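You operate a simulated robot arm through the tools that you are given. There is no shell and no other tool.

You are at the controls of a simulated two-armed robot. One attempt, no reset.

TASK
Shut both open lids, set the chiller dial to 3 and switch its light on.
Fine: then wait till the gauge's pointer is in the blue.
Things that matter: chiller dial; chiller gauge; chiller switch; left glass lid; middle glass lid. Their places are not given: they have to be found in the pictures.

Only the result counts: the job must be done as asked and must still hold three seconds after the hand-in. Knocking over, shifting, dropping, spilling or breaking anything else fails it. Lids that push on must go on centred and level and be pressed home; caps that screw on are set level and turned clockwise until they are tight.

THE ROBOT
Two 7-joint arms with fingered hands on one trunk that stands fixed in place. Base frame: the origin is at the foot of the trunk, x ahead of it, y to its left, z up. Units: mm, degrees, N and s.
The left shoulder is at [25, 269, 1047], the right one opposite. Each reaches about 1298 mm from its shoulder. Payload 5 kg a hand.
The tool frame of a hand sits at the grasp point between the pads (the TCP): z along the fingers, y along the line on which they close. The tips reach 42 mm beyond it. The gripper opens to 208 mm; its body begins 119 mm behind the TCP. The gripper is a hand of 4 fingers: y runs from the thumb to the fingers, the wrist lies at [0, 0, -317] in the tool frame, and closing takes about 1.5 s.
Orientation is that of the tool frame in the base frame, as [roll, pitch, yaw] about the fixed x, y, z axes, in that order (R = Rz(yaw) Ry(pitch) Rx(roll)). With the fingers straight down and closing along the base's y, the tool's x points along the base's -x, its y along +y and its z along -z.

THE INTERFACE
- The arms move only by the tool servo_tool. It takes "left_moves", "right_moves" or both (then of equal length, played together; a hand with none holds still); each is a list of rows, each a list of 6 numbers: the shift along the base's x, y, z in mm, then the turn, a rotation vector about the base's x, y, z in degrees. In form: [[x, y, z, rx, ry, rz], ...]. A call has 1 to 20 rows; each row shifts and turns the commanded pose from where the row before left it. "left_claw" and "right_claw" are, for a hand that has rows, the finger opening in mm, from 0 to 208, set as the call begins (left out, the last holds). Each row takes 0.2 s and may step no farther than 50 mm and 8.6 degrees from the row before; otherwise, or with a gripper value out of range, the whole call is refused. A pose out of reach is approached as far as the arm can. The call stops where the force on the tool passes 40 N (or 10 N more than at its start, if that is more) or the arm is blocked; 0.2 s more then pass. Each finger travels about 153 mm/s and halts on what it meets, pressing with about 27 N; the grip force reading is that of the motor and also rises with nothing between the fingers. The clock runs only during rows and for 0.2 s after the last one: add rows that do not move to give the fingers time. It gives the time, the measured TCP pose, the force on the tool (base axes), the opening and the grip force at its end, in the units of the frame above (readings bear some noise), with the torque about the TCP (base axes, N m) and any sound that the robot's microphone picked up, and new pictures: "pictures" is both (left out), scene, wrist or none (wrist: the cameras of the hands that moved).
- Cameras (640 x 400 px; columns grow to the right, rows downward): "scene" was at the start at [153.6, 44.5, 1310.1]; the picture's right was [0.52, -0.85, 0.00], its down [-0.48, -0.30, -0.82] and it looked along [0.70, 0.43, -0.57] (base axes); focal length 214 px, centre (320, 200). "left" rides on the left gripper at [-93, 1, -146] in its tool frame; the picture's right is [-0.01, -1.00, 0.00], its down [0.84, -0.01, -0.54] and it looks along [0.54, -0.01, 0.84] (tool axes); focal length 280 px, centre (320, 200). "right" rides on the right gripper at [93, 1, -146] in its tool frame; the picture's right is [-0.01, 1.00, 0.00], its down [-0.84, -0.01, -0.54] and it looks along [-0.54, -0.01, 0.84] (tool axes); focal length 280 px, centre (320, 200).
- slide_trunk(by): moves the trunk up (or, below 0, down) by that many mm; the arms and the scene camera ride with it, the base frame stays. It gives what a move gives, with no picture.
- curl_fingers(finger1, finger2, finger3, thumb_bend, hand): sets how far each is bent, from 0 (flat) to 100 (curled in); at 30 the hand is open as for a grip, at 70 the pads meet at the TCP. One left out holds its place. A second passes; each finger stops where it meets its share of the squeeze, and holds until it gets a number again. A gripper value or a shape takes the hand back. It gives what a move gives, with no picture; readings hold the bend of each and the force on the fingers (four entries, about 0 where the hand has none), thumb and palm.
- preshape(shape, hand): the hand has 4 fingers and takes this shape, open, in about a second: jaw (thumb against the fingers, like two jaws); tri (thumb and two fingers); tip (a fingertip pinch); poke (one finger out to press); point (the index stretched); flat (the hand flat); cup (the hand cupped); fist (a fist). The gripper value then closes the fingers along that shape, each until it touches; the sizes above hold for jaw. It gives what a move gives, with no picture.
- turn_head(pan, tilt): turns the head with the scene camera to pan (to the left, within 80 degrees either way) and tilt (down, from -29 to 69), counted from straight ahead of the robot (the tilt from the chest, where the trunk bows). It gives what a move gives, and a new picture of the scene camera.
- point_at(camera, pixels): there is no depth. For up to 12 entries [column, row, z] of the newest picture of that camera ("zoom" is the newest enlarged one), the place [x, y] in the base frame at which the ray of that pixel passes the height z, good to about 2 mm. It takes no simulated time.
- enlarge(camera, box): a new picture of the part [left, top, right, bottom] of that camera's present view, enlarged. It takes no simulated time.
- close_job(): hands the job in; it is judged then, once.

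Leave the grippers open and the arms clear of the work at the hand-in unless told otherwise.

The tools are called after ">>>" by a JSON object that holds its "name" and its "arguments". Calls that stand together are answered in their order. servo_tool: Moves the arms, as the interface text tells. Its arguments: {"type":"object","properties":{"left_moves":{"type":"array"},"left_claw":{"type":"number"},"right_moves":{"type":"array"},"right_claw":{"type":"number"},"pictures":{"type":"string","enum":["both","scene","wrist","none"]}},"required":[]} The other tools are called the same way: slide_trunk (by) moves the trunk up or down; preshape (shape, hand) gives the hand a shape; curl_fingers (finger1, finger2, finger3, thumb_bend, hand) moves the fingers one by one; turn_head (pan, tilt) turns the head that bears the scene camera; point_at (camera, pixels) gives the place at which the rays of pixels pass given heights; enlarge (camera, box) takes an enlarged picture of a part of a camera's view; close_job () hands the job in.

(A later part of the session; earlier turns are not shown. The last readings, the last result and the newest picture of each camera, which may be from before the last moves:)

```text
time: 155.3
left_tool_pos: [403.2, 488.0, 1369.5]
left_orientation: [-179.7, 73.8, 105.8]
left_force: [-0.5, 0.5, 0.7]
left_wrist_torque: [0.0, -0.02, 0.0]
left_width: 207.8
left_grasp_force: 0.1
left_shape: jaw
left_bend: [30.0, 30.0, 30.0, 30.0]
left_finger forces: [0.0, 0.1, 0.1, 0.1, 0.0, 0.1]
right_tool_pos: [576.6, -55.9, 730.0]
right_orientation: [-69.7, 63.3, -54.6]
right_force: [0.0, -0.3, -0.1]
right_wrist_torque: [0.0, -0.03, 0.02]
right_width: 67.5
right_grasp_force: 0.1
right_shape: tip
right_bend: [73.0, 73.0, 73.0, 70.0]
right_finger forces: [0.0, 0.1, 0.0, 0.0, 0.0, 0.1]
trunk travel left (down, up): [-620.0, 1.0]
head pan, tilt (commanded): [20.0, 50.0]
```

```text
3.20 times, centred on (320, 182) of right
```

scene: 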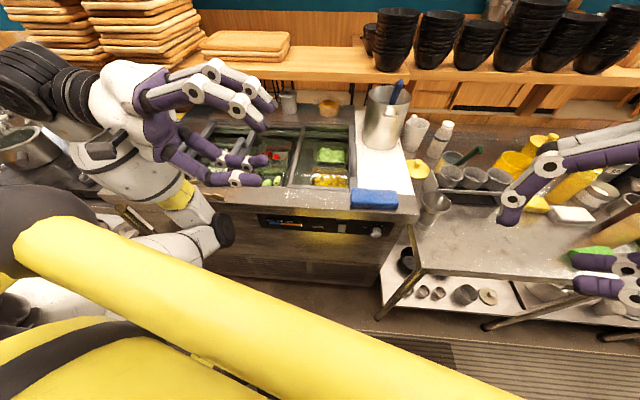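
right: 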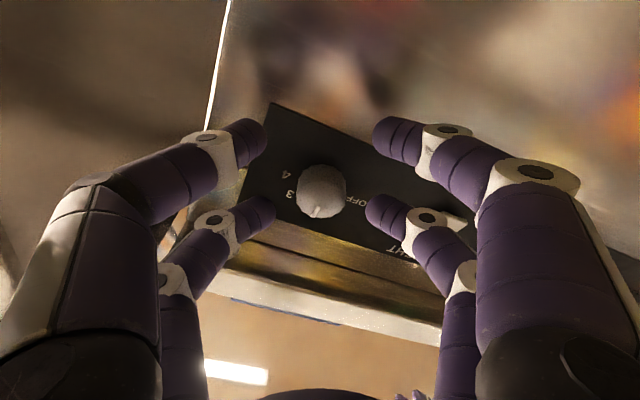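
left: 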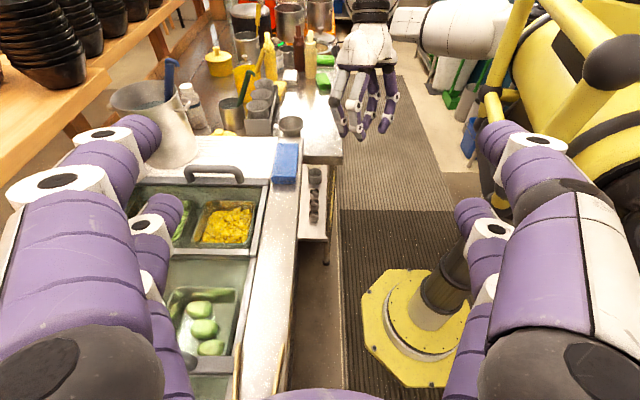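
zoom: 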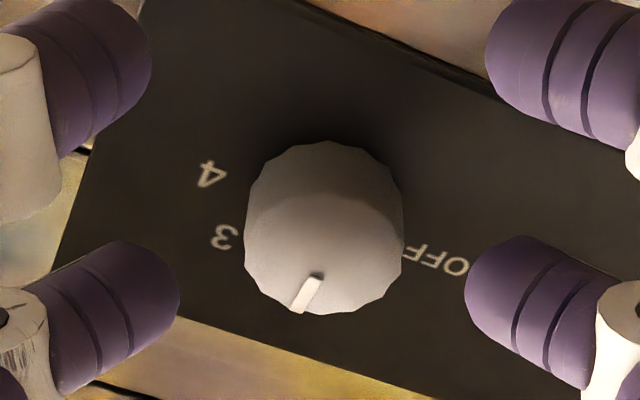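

Very good: dial centred for the lower-image pair (tx≈-31, ty≈-1). Advance 19 mm.

>>> {"name": "servo_tool", "arguments": {"right_moves": [[6, 1.8, 1, 0, 0, 0], [6, 1.8, 1, 0, 0, 0], [6, 1.8, 1, 0, 0, 0], [0, 0, 0, 0, 0, 0], [0, 0, 0, 0, 0, 0]], "right_claw": 68, "pictures": "none"}}

>>> {"name": "enlarge", "arguments": {"camera": "right", "box": [220, 130, 420, 255]}}

```text
time: 156.5
left_tool_pos: [403.4, 488.4, 1370.6]
left_orientation: [-179.7, 73.8, 105.8]
left_force: [0.9, 0.1, 0.0]
left_wrist_torque: [0.01, 0.0, 0.0]
left_width: 207.9
left_grasp_force: 0.0
left_shape: jaw
left_bend: [30.0, 30.0, 30.0, 30.0]
left_finger forces: [0.0, 0.0, 0.0, 0.0, 0.0, 0.0]
right_tool_pos: [595.6, -50.4, 731.8]
right_orientation: [-69.8, 63.3, -54.6]
right_force: [-0.8, 0.3, -0.6]
right_wrist_torque: [0.01, 0.02, 0.0]
right_width: 67.6
right_grasp_force: 0.2
right_shape: tip
right_bend: [73.0, 73.0, 73.0, 70.0]
right_finger forces: [0.0, 0.0, 0.0, 0.0, 0.0, 0.0]
trunk travel left (down, up): [-620.0, 1.0]
head pan, tilt (commanded): [20.0, 50.0]
```

```text
3.20 times, centred on (320, 192) of right
```

zoom: 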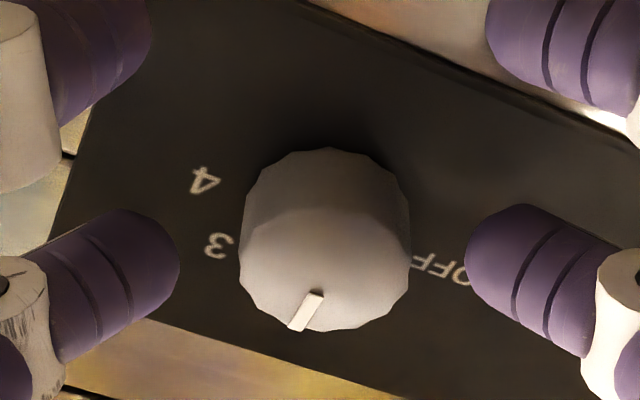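

The pair straddles the dial centrally. Closing.

>>> {"name": "servo_tool", "arguments": {"right_moves": [[0, 0, 0, 0, 0, 0], [0, 0, 0, 0, 0, 0], [0, 0, 0, 0, 0, 0], [0, 0, 0, 0, 0, 0]], "right_claw": 0, "pictures": "none"}}

>>> {"name": "enlarge", "arguments": {"camera": "right", "box": [220, 130, 420, 255]}}

```text
time: 157.5
left_tool_pos: [402.6, 489.3, 1369.9]
left_orientation: [-179.6, 73.8, 105.8]
left_force: [0.0, 0.2, -0.8]
left_wrist_torque: [-0.02, -0.06, -0.01]
left_width: 207.8
left_grasp_force: 0.0
left_shape: jaw
left_bend: [30.0, 30.0, 30.0, 30.0]
left_finger forces: [0.0, 0.0, 0.0, 0.1, 0.0, 0.0]
right_tool_pos: [596.1, -52.0, 732.6]
right_orientation: [-69.7, 63.3, -54.4]
right_force: [3.3, 0.6, -0.4]
right_wrist_torque: [-0.02, 0.09, -0.12]
right_width: 2.4
right_grasp_force: 26.8
right_shape: tip
right_bend: [70.0, 73.0, 72.0, 70.0]
right_finger forces: [0.0, 22.4, 22.5, 0.0, 0.1, 0.1]
trunk travel left (down, up): [-620.0, 1.0]
head pan, tilt (commanded): [20.0, 50.0]
```

```text
3.20 times, centred on (320, 192) of right
```

zoom: 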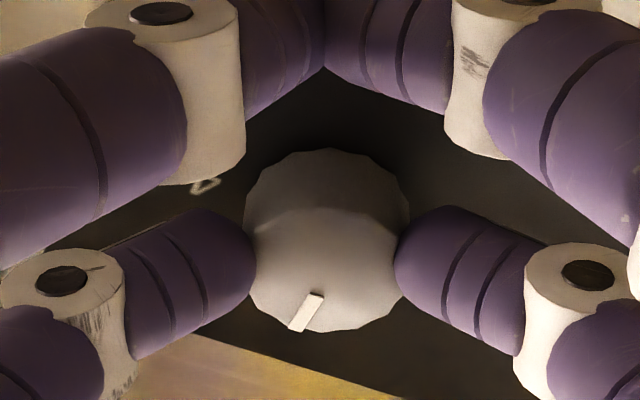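

Balanced grip (22.4/22.5 N). Turn clockwise 45° about the dial axis with the matching arc.

>>> {"name": "servo_tool", "arguments": {"right_moves": [[-1.25, 4.41, -1.69, 7.2, 2.04, 0], [-1.3, 4.59, -1.08, 7.2, 2.04, 0], [-1.32, 4.68, -0.45, 7.2, 2.04, 0], [-1.33, 4.69, 0.19, 7.2, 2.04, 0], [-1.31, 4.63, 0.83, 7.2, 2.04, 0], [-1.27, 4.48, 1.44, 7.2, 2.04, 0], [0, 0, 0, 0, 0, 0], [0, 0, 0, 0, 0, 0]], "right_claw": 0, "pictures": "wrist"}}

>>> {"name": "enlarge", "arguments": {"camera": "right", "box": [220, 130, 420, 255]}}

>>> {"name": "enlarge", "arguments": {"camera": "scene", "box": [330, 190, 426, 250]}}

```text
time: 159.3
left_tool_pos: [403.2, 488.8, 1369.8]
left_orientation: [-179.8, 73.8, 105.8]
left_force: [-0.3, 0.8, 0.9]
left_wrist_torque: [0.01, 0.02, -0.03]
left_width: 207.9
left_grasp_force: 0.1
left_shape: jaw
left_bend: [30.0, 30.0, 30.0, 30.0]
left_finger forces: [0.0, 0.1, 0.1, 0.0, 0.0, 0.0]
right_tool_pos: [588.6, -35.6, 727.0]
right_orientation: [64.6, 71.2, 78.2]
right_force: [-3.2, 11.6, 7.4]
right_wrist_torque: [-0.45, -0.28, 0.1]
right_width: 2.8
right_grasp_force: 27.2
right_shape: tip
right_bend: [70.0, 72.0, 75.0, 70.0]
right_finger forces: [0.1, 28.0, 16.5, 0.0, 0.1, 0.0]
trunk travel left (down, up): [-620.0, 1.0]
head pan, tilt (commanded): [20.0, 50.0]
```

right: 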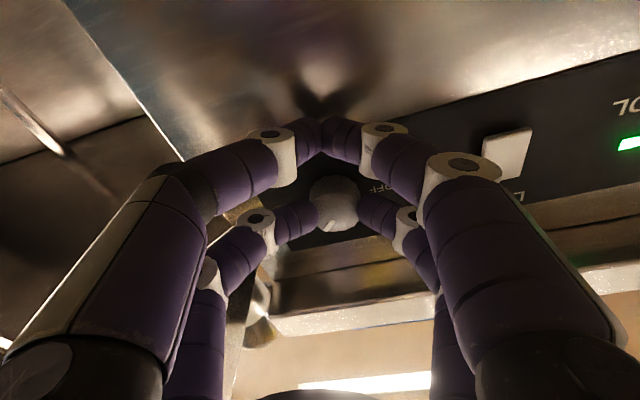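

```text
3.20 times, centred on (320, 192) of right
```

zoom: 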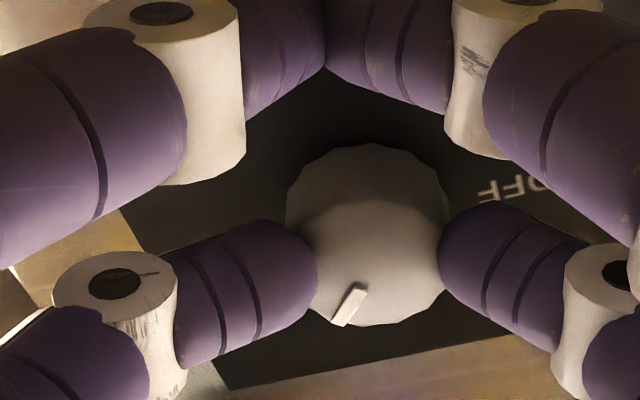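

```text
6.67 times, centred on (378, 220) of scene
```

zoom: 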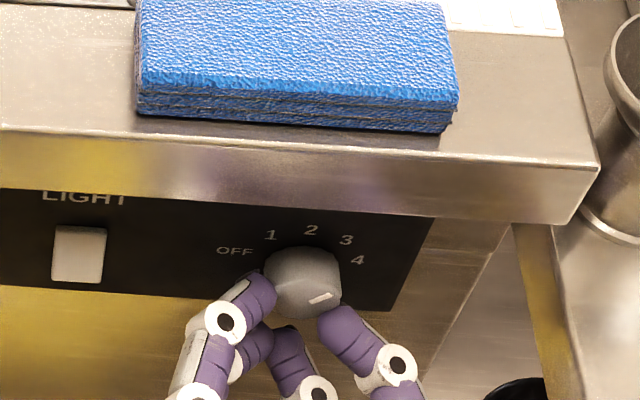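

The mark now points toward 3 (slip ≈6°). Turn a further 7° so that it's right on 3.

>>> {"name": "servo_tool", "arguments": {"right_moves": [[-1.2, 4.2, 2.0, 6.7, 1.9, 0], [0, 0, 0, 0, 0, 0], [0, 0, 0, 0, 0, 0]], "right_claw": 0, "pictures": "none"}}

>>> {"name": "enlarge", "arguments": {"camera": "scene", "box": [330, 190, 426, 250]}}

```text
time: 160.1
left_tool_pos: [402.6, 488.7, 1369.6]
left_orientation: [-179.7, 73.8, 105.8]
left_force: [0.2, -0.3, 0.9]
left_wrist_torque: [-0.02, -0.01, 0.03]
left_width: 207.8
left_grasp_force: 0.1
left_shape: jaw
left_bend: [30.0, 30.0, 30.0, 30.0]
left_finger forces: [0.0, 0.1, 0.0, 0.0, 0.0, 0.0]
right_tool_pos: [585.2, -32.4, 725.6]
right_orientation: [72.4, 65.6, 86.0]
right_force: [4.4, 16.4, 8.0]
right_wrist_torque: [-0.75, 0.04, 0.28]
right_width: 2.3
right_grasp_force: 27.0
right_shape: tip
right_bend: [70.0, 71.0, 75.0, 70.0]
right_finger forces: [0.0, 24.8, 12.3, 0.0, 0.1, 0.1]
trunk travel left (down, up): [-620.0, 1.0]
head pan, tilt (commanded): [20.0, 50.0]
```

```text
6.67 times, centred on (378, 220) of scene
```

zoom: 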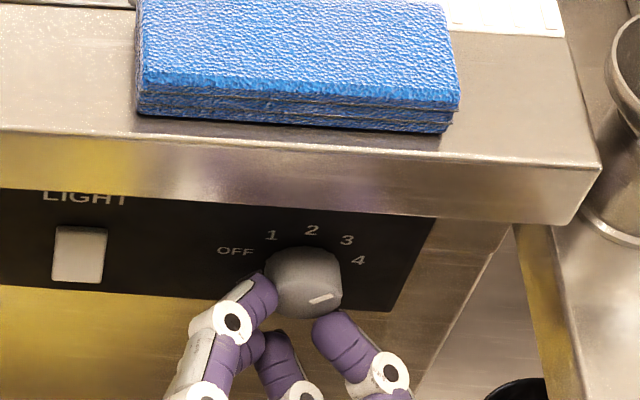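

Releasing the dial to see where it rests.

>>> {"name": "servo_tool", "arguments": {"right_moves": [[0, 0, 0, 0, 0, 0], [0, 0, 0, 0, 0, 0], [0, 0, 0, 0, 0, 0]], "right_claw": 68, "pictures": "wrist"}}

>>> {"name": "enlarge", "arguments": {"camera": "right", "box": [220, 110, 420, 235]}}

>>> {"name": "enlarge", "arguments": {"camera": "scene", "box": [330, 190, 426, 250]}}

```text
time: 160.9
left_tool_pos: [403.0, 489.1, 1370.6]
left_orientation: [-179.7, 73.7, 105.8]
left_force: [0.7, -0.6, -0.1]
left_wrist_torque: [0.03, -0.01, -0.02]
left_width: 207.8
left_grasp_force: 0.1
left_shape: jaw
left_bend: [30.0, 30.0, 30.0, 30.0]
left_finger forces: [0.0, 0.0, 0.0, 0.0, 0.1, 0.1]
right_tool_pos: [583.4, -33.0, 720.7]
right_orientation: [73.4, 65.6, 86.7]
right_force: [-0.5, 0.6, -0.1]
right_wrist_torque: [-0.02, 0.0, 0.02]
right_width: 67.5
right_grasp_force: 0.1
right_shape: tip
right_bend: [73.0, 73.0, 74.0, 70.0]
right_finger forces: [0.0, 0.0, 0.0, 0.1, 0.1, 0.0]
trunk travel left (down, up): [-620.0, 1.0]
head pan, tilt (commanded): [20.0, 50.0]
```

right: 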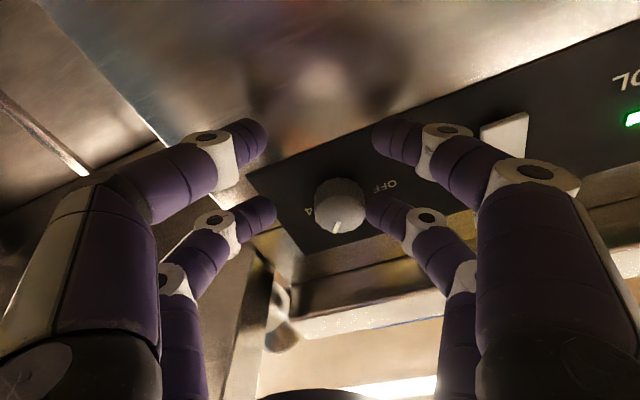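

```text
3.20 times, centred on (320, 172) of right
```

zoom: 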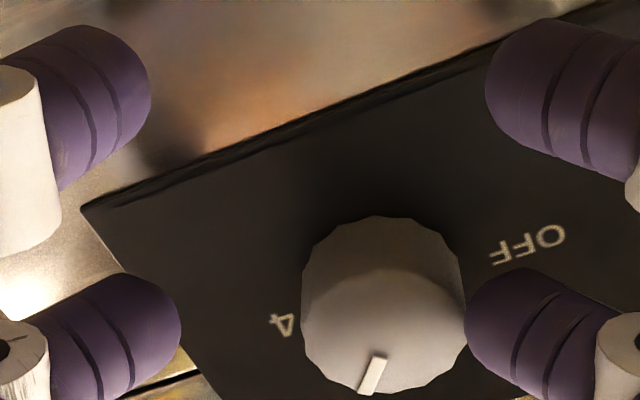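

```text
6.67 times, centred on (378, 220) of scene
```

zoom: 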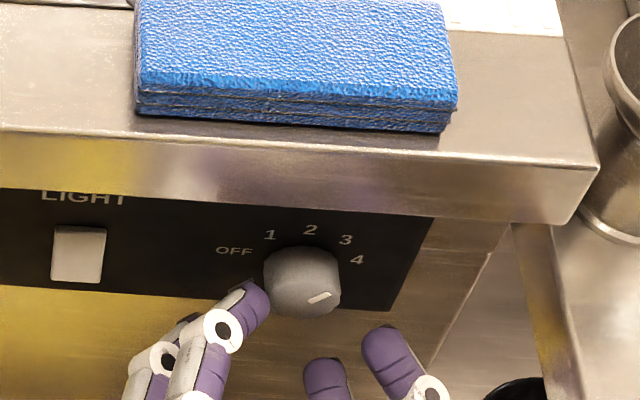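

The scene view gives the mark at ≈46° (the "3" position is 45°). I'll back off 60 mm for a clear, more exact look.

>>> {"name": "servo_tool", "arguments": {"right_moves": [[-14.5, -3.5, -1.5, 0, 0, 0], [-14.5, -3.5, -1.5, 0, 0, 0], [-14.5, -3.5, -1.5, 0, 0, 0], [-14.5, -3.5, -1.5, 0, 0, 0], [0, 0, 0, 0, 0, 0]], "right_claw": 68, "pictures": "wrist"}}

>>> {"name": "enlarge", "arguments": {"camera": "right", "box": [260, 100, 420, 200]}}

>>> {"name": "enlarge", "arguments": {"camera": "scene", "box": [346, 210, 410, 250]}}

>>> {"name": "enlarge", "arguments": {"camera": "scene", "box": [255, 205, 351, 265]}}

```text
time: 162.1
left_tool_pos: [403.1, 488.5, 1370.3]
left_orientation: [-179.8, 73.9, 105.8]
left_force: [0.2, -0.4, 1.0]
left_wrist_torque: [-0.02, 0.01, 0.0]
left_width: 207.9
left_grasp_force: 0.0
left_shape: jaw
left_bend: [30.0, 30.0, 30.0, 30.0]
left_finger forces: [0.0, 0.1, 0.0, 0.1, 0.1, 0.0]
right_tool_pos: [529.8, -46.0, 722.3]
right_orientation: [72.2, 65.4, 85.8]
right_force: [0.1, -0.1, 0.3]
right_wrist_torque: [-0.01, -0.02, -0.03]
right_width: 67.5
right_grasp_force: 0.1
right_shape: tip
right_bend: [73.0, 73.0, 74.0, 70.0]
right_finger forces: [0.0, 0.0, 0.0, 0.1, 0.1, 0.0]
trunk travel left (down, up): [-620.0, 1.0]
head pan, tilt (commanded): [20.0, 50.0]
```

right: 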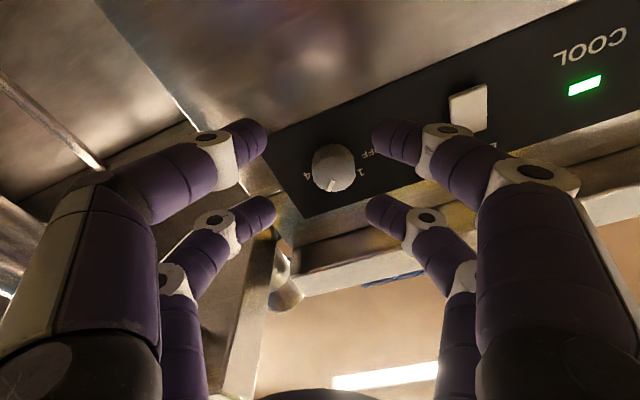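

```text
4.00 times, centred on (340, 150) of right
```

zoom: 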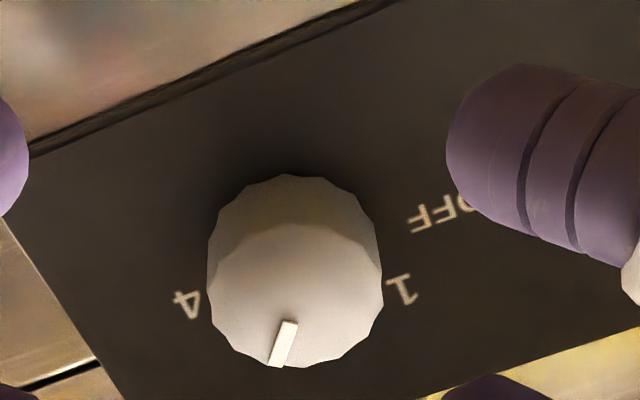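

```text
10.00 times, centred on (378, 230) of scene
```

zoom: 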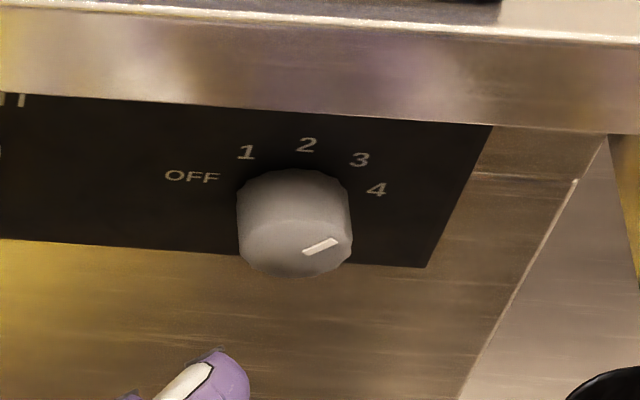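

```text
6.67 times, centred on (303, 235) of scene
```

zoom: 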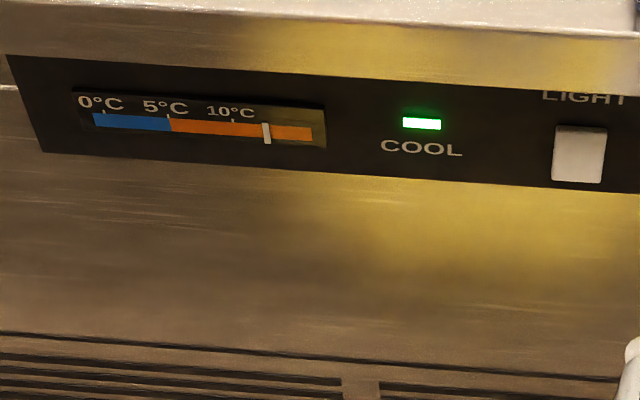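

The mark's direction computes to 44.8° – exactly on 3 – and COOL is lit; the gauge pointer is already falling (~12 °C). Next the LIGHT switch: let me look at it closely.

>>> {"name": "enlarge", "arguments": {"camera": "right", "box": [420, 60, 548, 140]}}

>>> {"name": "enlarge", "arguments": {"camera": "scene", "box": [318, 208, 366, 238]}}

```text
5.00 times, centred on (484, 100) of right
```

zoom: 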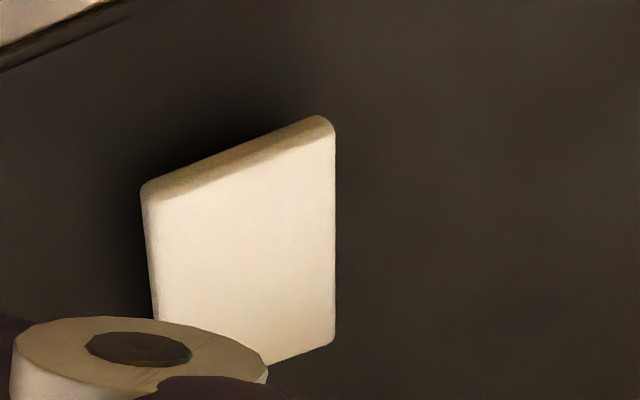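

```text
13.33 times, centred on (342, 223) of scene
```

zoom: 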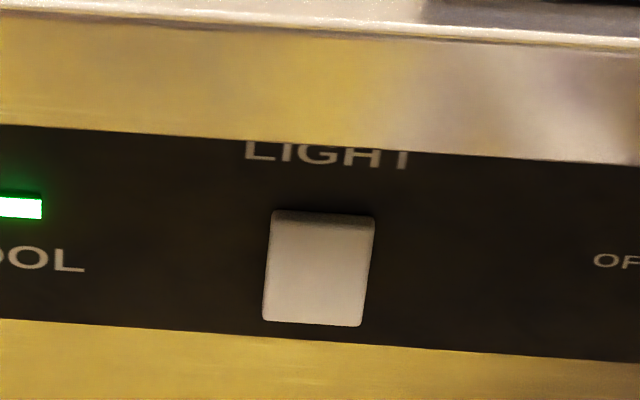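

The switch's bottom edge stands out more (~7 mm) than its top (~4 mm), so it's a rocker with the bottom half to be pressed. I'll move left to it, turning the hand 30° to the left (more room for the arm), rolling level, with the fingers closed to press with the lower fingertip pair.

>>> {"name": "servo_tool", "arguments": {"right_moves": [[-8, 4, 0, 0, 0, 0], [-4, 16.5, 8.2, 0, 0, 7.5], [-2.5, 16.5, 8.2, 0, 0, 7.5], [-2.5, 16.5, 8.2, 0, 0, 7.5], [-2.5, 16.5, 8.2, 0, 0, 7.5], [0, 0, 0, -5.5, -5.7, -1.0], [0, 0, 0, -5.5, -5.7, -1.0], [0, 0, 0, -5.5, -5.7, -1.0], [0, 0, 0, 0, 0, 0], [0, 0, 0, 0, 0, 0]], "right_claw": 0, "pictures": "wrist"}}

>>> {"name": "enlarge", "arguments": {"camera": "left", "box": [200, 80, 520, 280]}}

```text
time: 164.3
left_tool_pos: [402.8, 488.4, 1369.2]
left_orientation: [-179.7, 73.8, 105.8]
left_force: [0.3, -0.1, -0.3]
left_wrist_torque: [0.01, -0.01, 0.02]
left_width: 207.8
left_grasp_force: 0.2
left_shape: jaw
left_bend: [30.0, 30.0, 30.0, 30.0]
left_finger forces: [0.1, 0.1, 0.0, 0.0, 0.0, 0.0]
right_tool_pos: [509.6, 36.4, 760.8]
right_orientation: [19.0, 80.1, 59.1]
right_force: [0.2, -0.8, -0.3]
right_wrist_torque: [0.01, 0.0, 0.01]
right_width: 0.0
right_grasp_force: 26.8
right_shape: tip
right_bend: [70.0, 70.0, 70.0, 70.0]
right_finger forces: [0.0, 0.0, 0.1, 0.0, 0.0, 0.1]
trunk travel left (down, up): [-620.0, 1.0]
head pan, tilt (commanded): [20.0, 50.0]
```

right: 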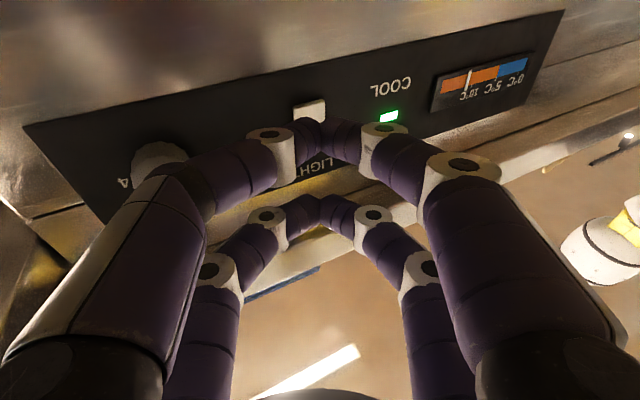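

```text
2.00 times, centred on (360, 180) of left
```

zoom: 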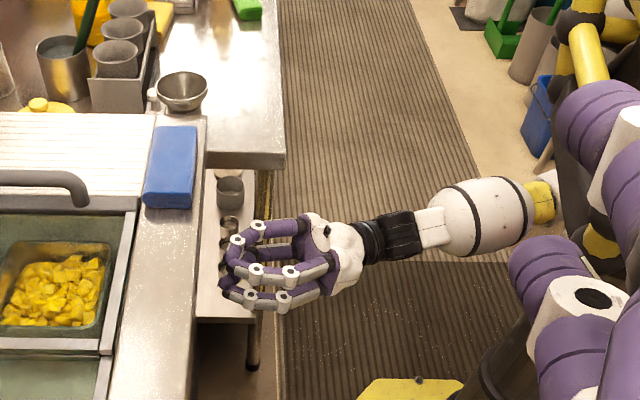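

Good posture. The closed lower fingertip pair is about 62 mm in front of the switch and 20–27 mm to its right. Aligning laterally and advancing 45 mm.

>>> {"name": "servo_tool", "arguments": {"right_moves": [[-3.7, 13, 2, 0, 0, 0], [-3.6, 13, 2, 0, 0, 0], [14.4, 4.1, 0, 0, 0, 0], [14.4, 4.1, 0, 0, 0, 0], [14.4, 4.1, 0, 0, 0, 0], [0, 0, 0, 0, 0, 0], [0, 0, 0, 0, 0, 0]], "right_claw": 0, "pictures": "wrist"}}

>>> {"name": "enlarge", "arguments": {"camera": "right", "box": [240, 60, 440, 185]}}

>>> {"name": "enlarge", "arguments": {"camera": "scene", "box": [290, 195, 386, 255]}}

```text
time: 165.9
left_tool_pos: [402.4, 488.6, 1370.0]
left_orientation: [-179.8, 73.8, 105.8]
left_force: [0.4, 0.6, -0.3]
left_wrist_torque: [0.02, 0.01, 0.04]
left_width: 207.7
left_grasp_force: 0.0
left_shape: jaw
left_bend: [30.0, 30.0, 30.0, 30.0]
left_finger forces: [0.1, 0.1, 0.0, 0.1, 0.0, 0.0]
right_tool_pos: [545.6, 74.3, 764.7]
right_orientation: [19.2, 80.2, 59.5]
right_force: [0.8, -0.1, 0.3]
right_wrist_torque: [0.0, 0.02, -0.01]
right_width: 0.0
right_grasp_force: 26.6
right_shape: tip
right_bend: [70.0, 70.0, 70.0, 70.0]
right_finger forces: [0.0, 0.0, 0.0, 0.1, 0.1, 0.0]
trunk travel left (down, up): [-620.0, 1.0]
head pan, tilt (commanded): [20.0, 50.0]
```

right: 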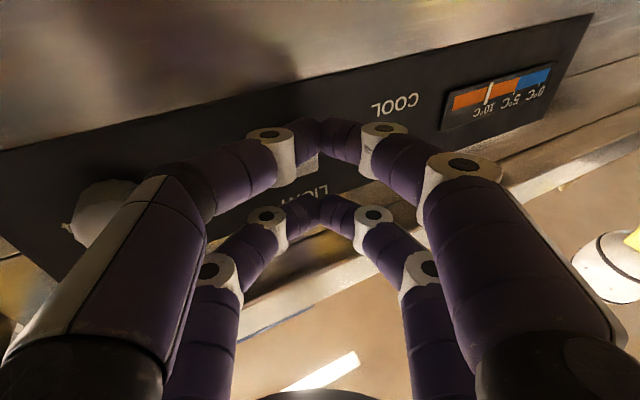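

```text
3.20 times, centred on (340, 122) of right
```

zoom: 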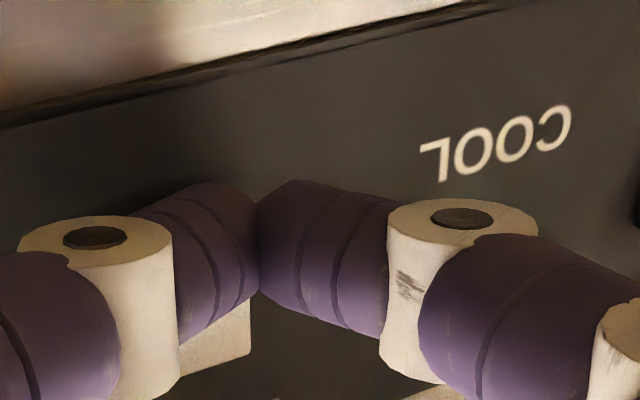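

```text
6.67 times, centred on (338, 225) of scene
```

zoom: 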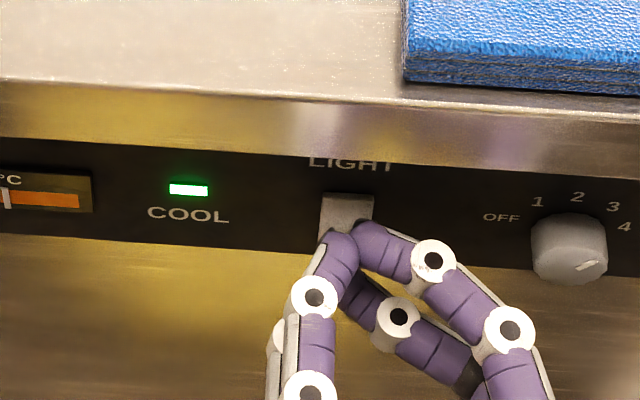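

Lower fingertip is ~12 mm in front of the switch's lower half. Pressing forward in small steps.

>>> {"name": "servo_tool", "arguments": {"right_moves": [[3.8, 1.1, 0, 0, 0, 0], [3.8, 1.1, 0, 0, 0, 0], [2.9, 0.8, 0, 0, 0, 0], [2.9, 0.8, 0, 0, 0, 0], [0, 0, 0, 0, 0, 0]], "right_claw": 0, "pictures": "wrist"}}

>>> {"name": "enlarge", "arguments": {"camera": "scene", "box": [290, 195, 386, 255]}}

```text
time: 167.1
left_tool_pos: [402.4, 486.8, 1369.9]
left_orientation: [-179.7, 73.8, 105.9]
left_force: [0.3, 0.0, -0.6]
left_wrist_torque: [-0.02, -0.01, 0.01]
left_width: 207.9
left_grasp_force: 0.0
left_shape: jaw
left_bend: [30.0, 30.0, 30.0, 30.0]
left_finger forces: [0.1, 0.1, 0.0, 0.0, 0.1, 0.0]
right_tool_pos: [558.2, 78.1, 765.2]
right_orientation: [19.1, 80.3, 59.4]
right_force: [-4.0, -2.7, 1.1]
right_wrist_torque: [-0.05, 0.08, 0.01]
right_width: 0.0
right_grasp_force: 27.2
right_shape: tip
right_bend: [70.0, 70.0, 70.0, 70.0]
right_finger forces: [0.0, 0.0, 0.0, 0.0, 0.1, 0.1]
trunk travel left (down, up): [-620.0, 1.0]
head pan, tilt (commanded): [20.0, 50.0]
heard: click
```

right: 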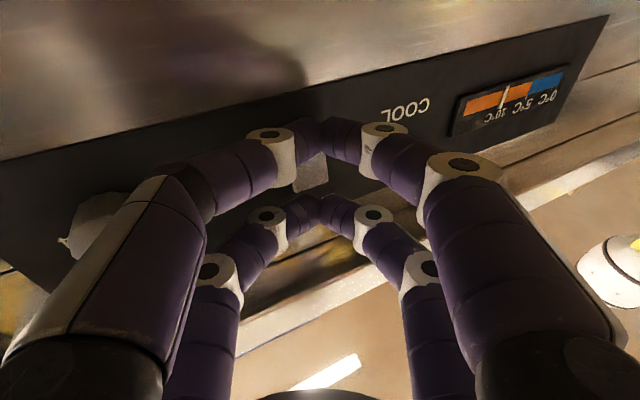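

```text
6.67 times, centred on (338, 225) of scene
```

zoom: 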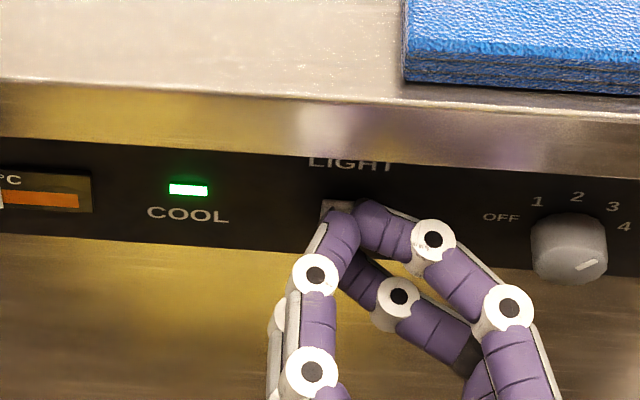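

A click was heard. Backing off to see whether the light is on.

>>> {"name": "servo_tool", "arguments": {"right_moves": [[-14.4, -4.1, 0, 0, 0, 0], [-14.4, -4.1, 0, 0, 0, 0], [-14.4, -4.1, 0, 0, 0, 0], [-14.4, -4.1, 0, 0, 0, 0], [0, 0, 0, 0, 0, 0]], "right_claw": 0, "pictures": "both"}}

>>> {"name": "enlarge", "arguments": {"camera": "scene", "box": [250, 195, 410, 260]}}

>>> {"name": "enlarge", "arguments": {"camera": "scene", "box": [150, 100, 390, 220]}}

>>> {"name": "enlarge", "arguments": {"camera": "scene", "box": [318, 208, 366, 238]}}

```text
time: 168.3
left_tool_pos: [403.6, 489.2, 1370.0]
left_orientation: [-179.7, 73.9, 105.7]
left_force: [0.3, -0.5, 0.2]
left_wrist_torque: [0.0, 0.0, 0.03]
left_width: 208.1
left_grasp_force: 0.0
left_shape: jaw
left_bend: [30.0, 30.0, 30.0, 30.0]
left_finger forces: [0.1, 0.1, 0.0, 0.0, 0.0, 0.0]
right_tool_pos: [500.3, 62.0, 765.3]
right_orientation: [19.1, 80.2, 59.4]
right_force: [0.0, -0.6, 1.3]
right_wrist_torque: [0.01, 0.0, 0.0]
right_width: 0.0
right_grasp_force: 26.9
right_shape: tip
right_bend: [70.0, 70.0, 70.0, 70.0]
right_finger forces: [0.0, 0.0, 0.1, 0.0, 0.1, 0.1]
trunk travel left (down, up): [-620.0, 1.0]
head pan, tilt (commanded): [20.0, 50.0]
```

scene: 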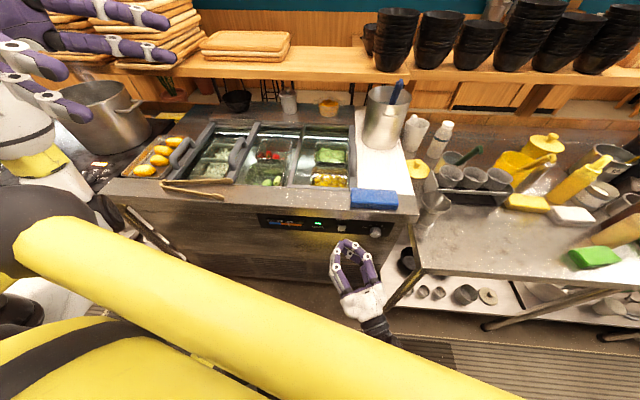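
right: 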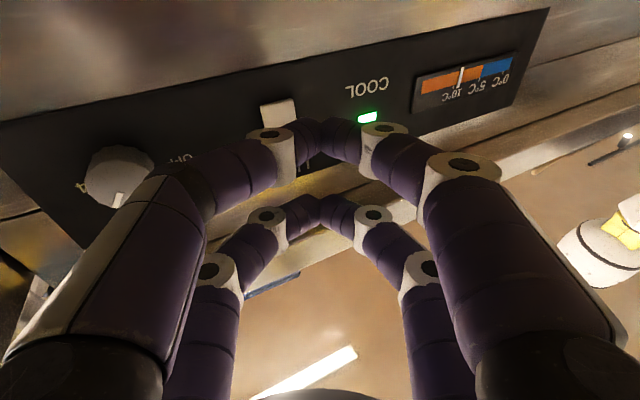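

```text
4.00 times, centred on (330, 228) of scene
```

zoom: 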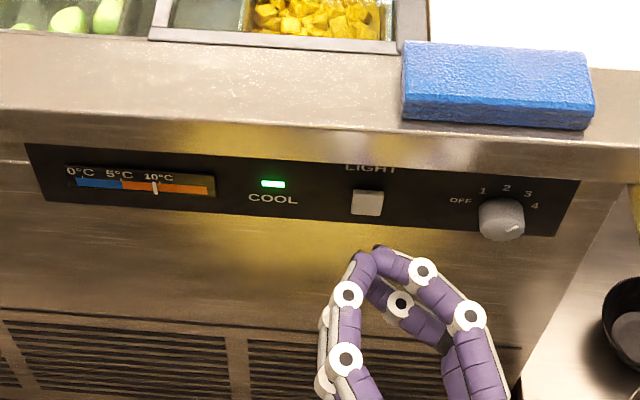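

```text
2.67 times, centred on (270, 160) of scene
```

zoom: 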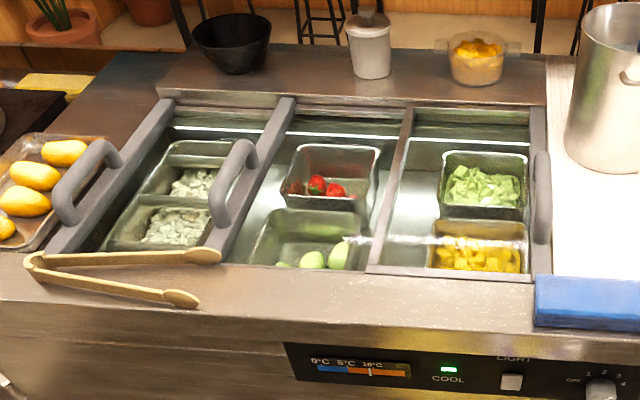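

```text
13.33 times, centred on (342, 223) of scene
```

zoom: 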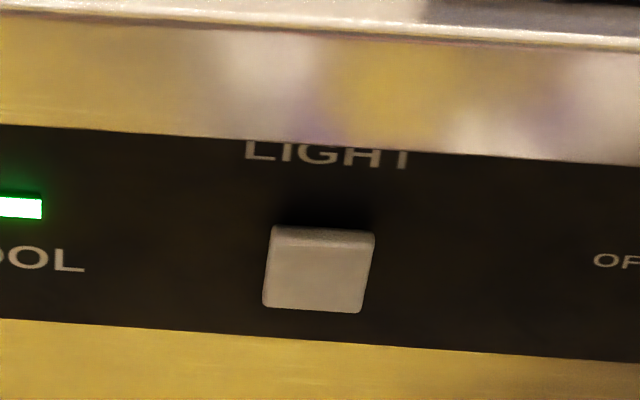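

The light inside the wells is on (bright interior), the rocker has flipped, and the gauge pointer is falling (~10 °C). Now retract the right arm along the proven path: turn left while drawing back, then up.

>>> {"name": "servo_tool", "arguments": {"right_moves": [[-25.4, 2.75, 5, 0, 0, 8.2], [-25.4, 2.75, 9.75, 0, 0, 8.2], [-25.4, 2.75, 9.75, 0, 0, 8.2], [-25.4, 2.75, 9.75, 0, 0, 8.2], [-25.4, 2.75, 9.75, 0, 0, 8.2], [-25.4, 2.75, 9.75, 0, 0, 8.2], [-25.4, 2.75, 9.75, 0, 0, 8.2], [-25.4, 2.75, 14, 0, 0, 8.2], [22, 6, 40, 0, 0, 0], [22, 6, 40, 0, 0, 0], [22, 6, 40, 0, 0, 0], [22, 6, 40, 0, 0, 0], [0, 0, 0, 0, 0, 0]], "right_claw": 40, "pictures": "scene"}}

```text
time: 171.1
left_tool_pos: [403.2, 487.8, 1369.5]
left_orientation: [-179.7, 73.9, 105.9]
left_force: [0.0, 0.0, -0.3]
left_wrist_torque: [0.0, 0.05, -0.02]
left_width: 207.8
left_grasp_force: 0.1
left_shape: jaw
left_bend: [30.0, 30.0, 30.0, 30.0]
left_finger forces: [0.0, 0.1, 0.1, 0.0, 0.1, 0.0]
right_tool_pos: [387.2, 108.3, 1001.6]
right_orientation: [19.5, 80.3, 125.3]
right_force: [-0.4, 0.3, -0.2]
right_wrist_torque: [0.0, -0.01, -0.01]
right_width: 40.1
right_grasp_force: 0.0
right_shape: tip
right_bend: [73.0, 73.0, 73.0, 70.0]
right_finger forces: [0.1, 0.0, 0.0, 0.1, 0.0, 0.0]
trunk travel left (down, up): [-620.0, 1.0]
head pan, tilt (commanded): [20.0, 50.0]
```

scene: 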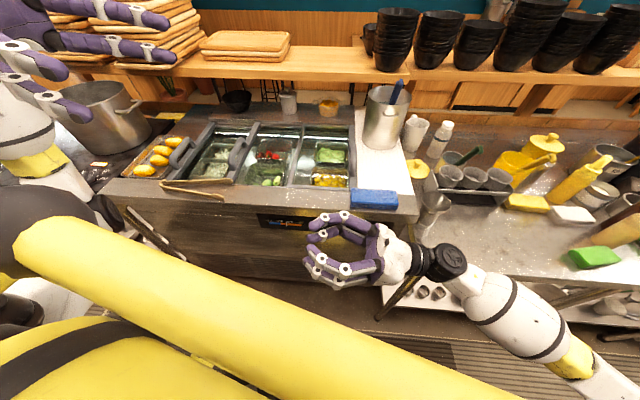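

Now turn the right hand down and park it to the right, high, then open it.

>>> {"name": "servo_tool", "arguments": {"right_moves": [[5, -15, 8, -7.7, -2.18, 0], [5, -17, 8, -7.7, -2.18, 0], [5, -17, 8, -7.7, -2.18, 0], [5, -17, 8, -7.7, -2.18, 0], [5, -17, 8, -7.7, -2.18, 0], [5, -17, 8, -7.7, -2.18, 0], [5, -17, 8, -7.7, -2.18, 0], [5, -17, 8, -7.7, -2.18, 0], [5, -17, 8, -7.7, -2.18, 0], [5, -17, 8, -7.7, -2.18, 0], [5, -17, 8, -7.7, -2.18, 0], [-5, -35, 30, 0, 0, 0], [-5, -35, 30, 0, 0, 0], [-5, -35, 30, 0, 0, 0], [-5, -35, 30, 0, 0, 0], [-5, -35, 30, 0, 0, 0], [0, 0, 0, 0, 0, 0]], "right_claw": 60, "pictures": "scene"}}

>>> {"name": "enlarge", "arguments": {"camera": "scene", "box": [250, 195, 410, 260]}}

```text
time: 174.7
left_tool_pos: [402.5, 489.6, 1369.1]
left_orientation: [-179.6, 73.8, 105.9]
left_force: [-0.5, 0.2, 0.2]
left_wrist_torque: [-0.06, 0.0, -0.02]
left_width: 208.0
left_grasp_force: 0.1
left_shape: jaw
left_bend: [30.0, 30.0, 30.0, 30.0]
left_finger forces: [0.1, 0.0, 0.0, 0.1, 0.1, 0.0]
right_tool_pos: [417.3, -250.2, 1239.0]
right_orientation: [179.5, 11.2, -77.4]
right_force: [0.5, 0.9, 0.7]
right_wrist_torque: [-0.07, 0.04, 0.0]
right_width: 59.6
right_grasp_force: 0.1
right_shape: tip
right_bend: [73.0, 73.0, 73.0, 70.0]
right_finger forces: [0.0, 0.1, 0.1, 0.1, 0.1, 0.1]
trunk travel left (down, up): [-620.0, 1.0]
head pan, tilt (commanded): [20.0, 50.0]
```

scene: 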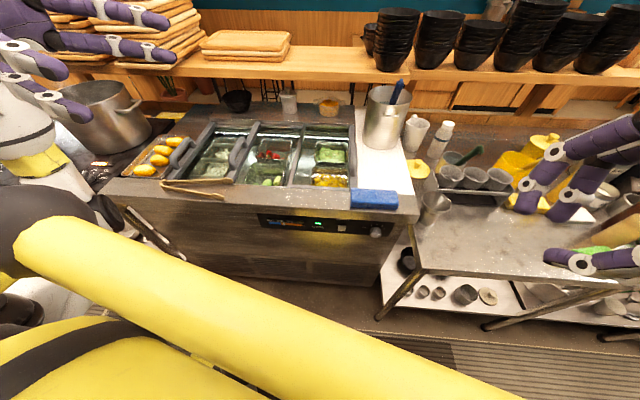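

```text
4.00 times, centred on (330, 228) of scene
```

zoom: 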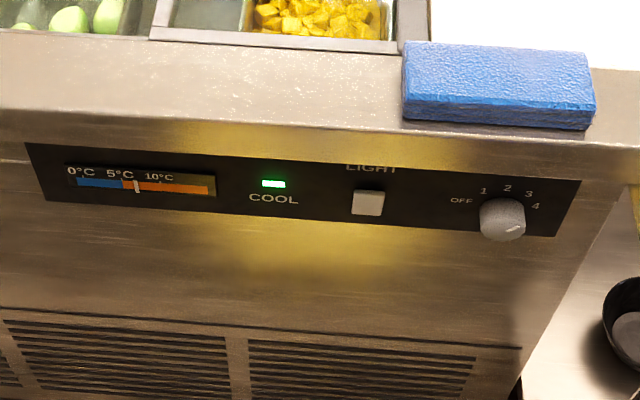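

The pointer is at ~7 °C and falling. While waiting, I open the right hand and return the left hand to its earlier upright, clear position.

>>> {"name": "servo_tool", "arguments": {"left_moves": [[0, 20, 5, 7.9, 2.2, 0], [0, 20, 5, 7.9, 2.2, 0], [0, 20, 5, 7.9, 2.2, 0], [0, 20, 5, 7.9, 2.2, 0], [0, 20, 5, 7.9, 2.2, 0], [0, 20, 5, 7.9, 2.2, 0], [0, 20, 5, 7.9, 2.2, 0], [0, 20, 5, 7.9, 2.2, 0], [0, 20, 5, 7.9, 2.2, 0], [0, 0, 0, 0, 0, 0]], "left_claw": 208, "right_moves": [[0, 0, 0, 0, 0, 0], [0, 0, 0, 0, 0, 0], [0, 0, 0, 0, 0, 0], [0, 0, 0, 0, 0, 0], [0, 0, 0, 0, 0, 0], [0, 0, 0, 0, 0, 0], [0, 0, 0, 0, 0, 0], [0, 0, 0, 0, 0, 0], [0, 0, 0, 0, 0, 0], [0, 0, 0, 0, 0, 0]], "right_claw": 208, "pictures": "scene"}}

>>> {"name": "enlarge", "arguments": {"camera": "scene", "box": [250, 205, 346, 265]}}

>>> {"name": "enlarge", "arguments": {"camera": "scene", "box": [346, 210, 410, 250]}}

```text
time: 177.1
left_tool_pos: [491.8, 565.0, 1134.4]
left_orientation: [-149.6, 1.3, 100.4]
left_force: [0.4, 0.0, -1.3]
left_wrist_torque: [0.04, 0.07, 0.0]
left_width: 208.2
left_grasp_force: 0.0
left_shape: jaw
left_bend: [30.0, 30.0, 30.0, 30.0]
left_finger forces: [0.0, 0.0, 0.1, 0.0, 0.0, 0.0]
left hand out of reach, approached as far as the arm can: row 5, 6, 7, 8, 9
right_tool_pos: [418.7, -251.3, 1239.9]
right_orientation: [179.5, 11.1, -77.4]
right_force: [0.2, -0.7, -0.9]
right_wrist_torque: [0.06, 0.03, 0.01]
right_width: 207.8
right_grasp_force: 0.0
right_shape: tip
right_bend: [30.0, 30.0, 30.0, 30.0]
right_finger forces: [0.0, 0.0, 0.0, 0.0, 0.0, 0.1]
trunk travel left (down, up): [-620.0, 1.0]
head pan, tilt (commanded): [20.0, 50.0]
stopped in row 10 (left hand): the arm was blocked; the commanded pose is now the measured one
```

scene: 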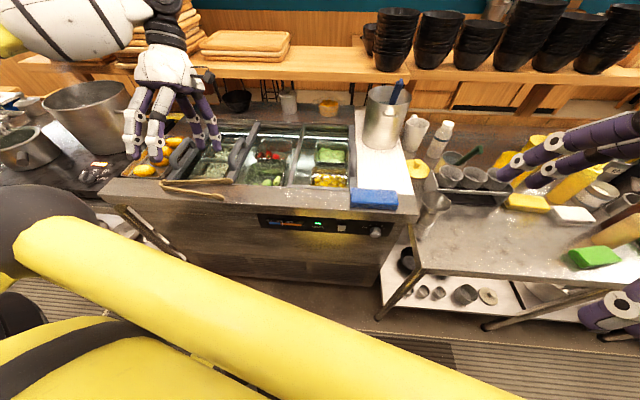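

```text
6.67 times, centred on (298, 235) of scene
```

zoom: 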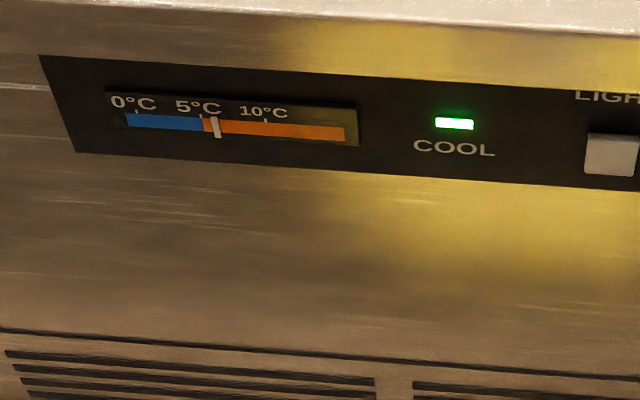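

```text
10.00 times, centred on (378, 230) of scene
```

zoom: 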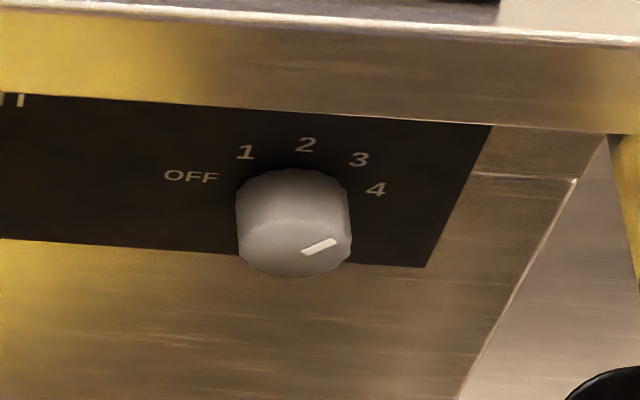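

The dial still reads 3, gauge ≈6 °C. The left hand sank to z≈1134 (arm flipping posture), still above everything; I raise it straight up and back, clear of the work.

>>> {"name": "servo_tool", "arguments": {"left_moves": [[0, 0, 30, 0, 0, 0], [0, 0, 40, 0, 0, 0], [0, 0, 40, 0, 0, 0], [-15, 10, 30, 0, 0, 0], [-20, 15, 20, 0, 0, 0], [-20, 15, 20, 0, 0, 0], [0, 0, 0, 0, 0, 0]], "left_claw": 208, "pictures": "scene"}}

>>> {"name": "enlarge", "arguments": {"camera": "scene", "box": [250, 205, 346, 265]}}

>>> {"name": "enlarge", "arguments": {"camera": "scene", "box": [100, 60, 340, 220]}}

```text
time: 178.7
left_tool_pos: [452.7, 562.0, 1272.5]
left_orientation: [-149.6, 1.2, 100.5]
left_force: [0.4, 0.8, 0.2]
left_wrist_torque: [-0.06, 0.12, -0.01]
left_width: 207.8
left_grasp_force: 0.0
left_shape: jaw
left_bend: [30.0, 30.0, 30.0, 30.0]
left_finger forces: [0.1, 0.0, 0.0, 0.1, 0.0, 0.0]
left hand out of reach, approached as far as the arm can: row 4, 5, 6
right_tool_pos: [417.1, -251.7, 1239.6]
right_orientation: [179.7, 11.2, -77.3]
right_force: [0.5, 0.3, -0.2]
right_wrist_torque: [0.0, 0.08, 0.04]
right_width: 207.5
right_grasp_force: 0.1
right_shape: tip
right_bend: [30.0, 30.0, 30.0, 30.0]
right_finger forces: [0.0, 0.1, 0.0, 0.0, 0.0, 0.0]
trunk travel left (down, up): [-620.0, 1.0]
head pan, tilt (commanded): [20.0, 50.0]
```

scene: 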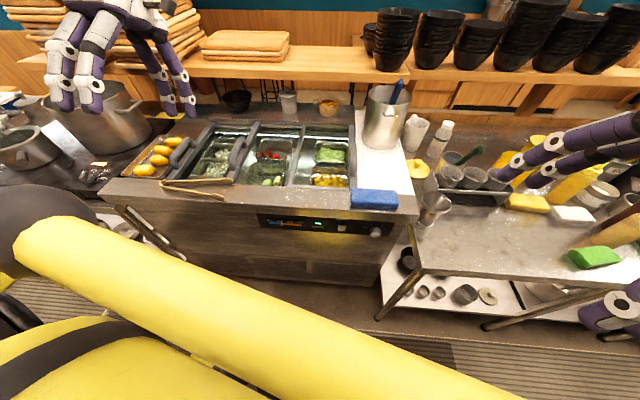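

```text
6.67 times, centred on (298, 235) of scene
```

zoom: 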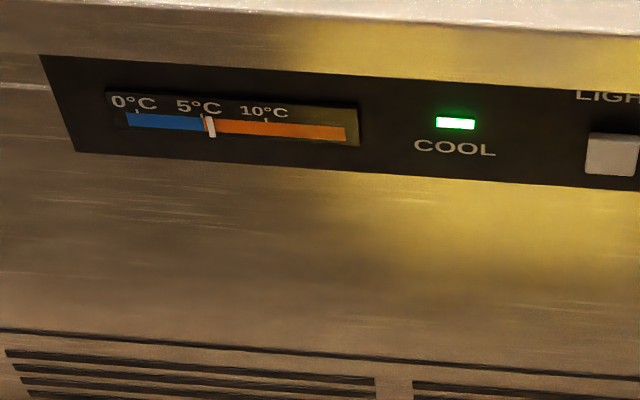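

```text
2.50 times, centred on (220, 140) of scene
```

zoom: 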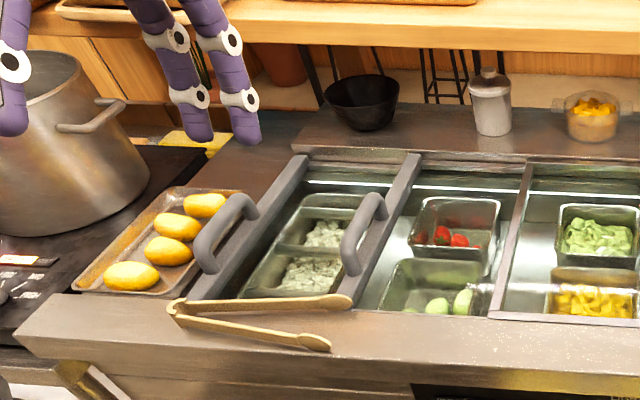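

All objects are as they were. Gauge ≈5.5 °C. Waiting 4 s without moving.

>>> {"name": "servo_tool", "arguments": {"right_moves": [[0, 0, 0, 0, 0, 0], [0, 0, 0, 0, 0, 0], [0, 0, 0, 0, 0, 0], [0, 0, 0, 0, 0, 0], [0, 0, 0, 0, 0, 0], [0, 0, 0, 0, 0, 0], [0, 0, 0, 0, 0, 0], [0, 0, 0, 0, 0, 0], [0, 0, 0, 0, 0, 0], [0, 0, 0, 0, 0, 0], [0, 0, 0, 0, 0, 0], [0, 0, 0, 0, 0, 0], [0, 0, 0, 0, 0, 0], [0, 0, 0, 0, 0, 0], [0, 0, 0, 0, 0, 0], [0, 0, 0, 0, 0, 0], [0, 0, 0, 0, 0, 0], [0, 0, 0, 0, 0, 0], [0, 0, 0, 0, 0, 0], [0, 0, 0, 0, 0, 0]], "right_claw": 208, "pictures": "none"}}

>>> {"name": "enlarge", "arguments": {"camera": "scene", "box": [250, 205, 346, 265]}}

```text
time: 182.9
left_tool_pos: [452.6, 561.4, 1273.4]
left_orientation: [-149.7, 1.2, 100.4]
left_force: [-0.7, -0.3, -0.5]
left_wrist_torque: [-0.01, -0.02, 0.0]
left_width: 207.7
left_grasp_force: 0.0
left_shape: jaw
left_bend: [30.0, 30.0, 30.0, 30.0]
left_finger forces: [0.0, 0.0, 0.0, 0.0, 0.1, 0.0]
right_tool_pos: [417.6, -251.2, 1239.3]
right_orientation: [179.6, 11.2, -77.4]
right_force: [-0.2, -0.3, -0.1]
right_wrist_torque: [0.0, -0.01, -0.01]
right_width: 207.7
right_grasp_force: 0.0
right_shape: tip
right_bend: [30.0, 30.0, 30.0, 30.0]
right_finger forces: [0.0, 0.1, 0.0, 0.0, 0.0, 0.0]
trunk travel left (down, up): [-620.0, 1.0]
head pan, tilt (commanded): [20.0, 50.0]
```

```text
6.67 times, centred on (298, 235) of scene
```

zoom: 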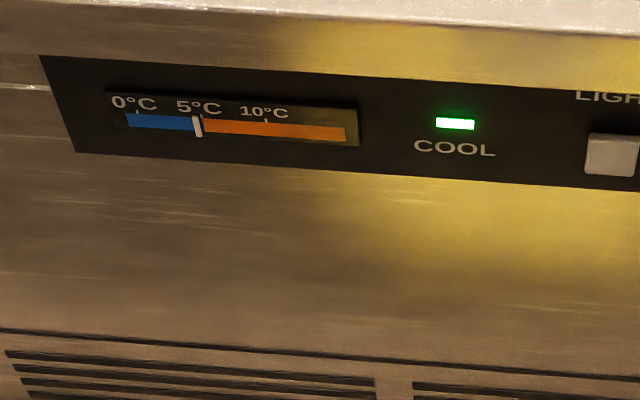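

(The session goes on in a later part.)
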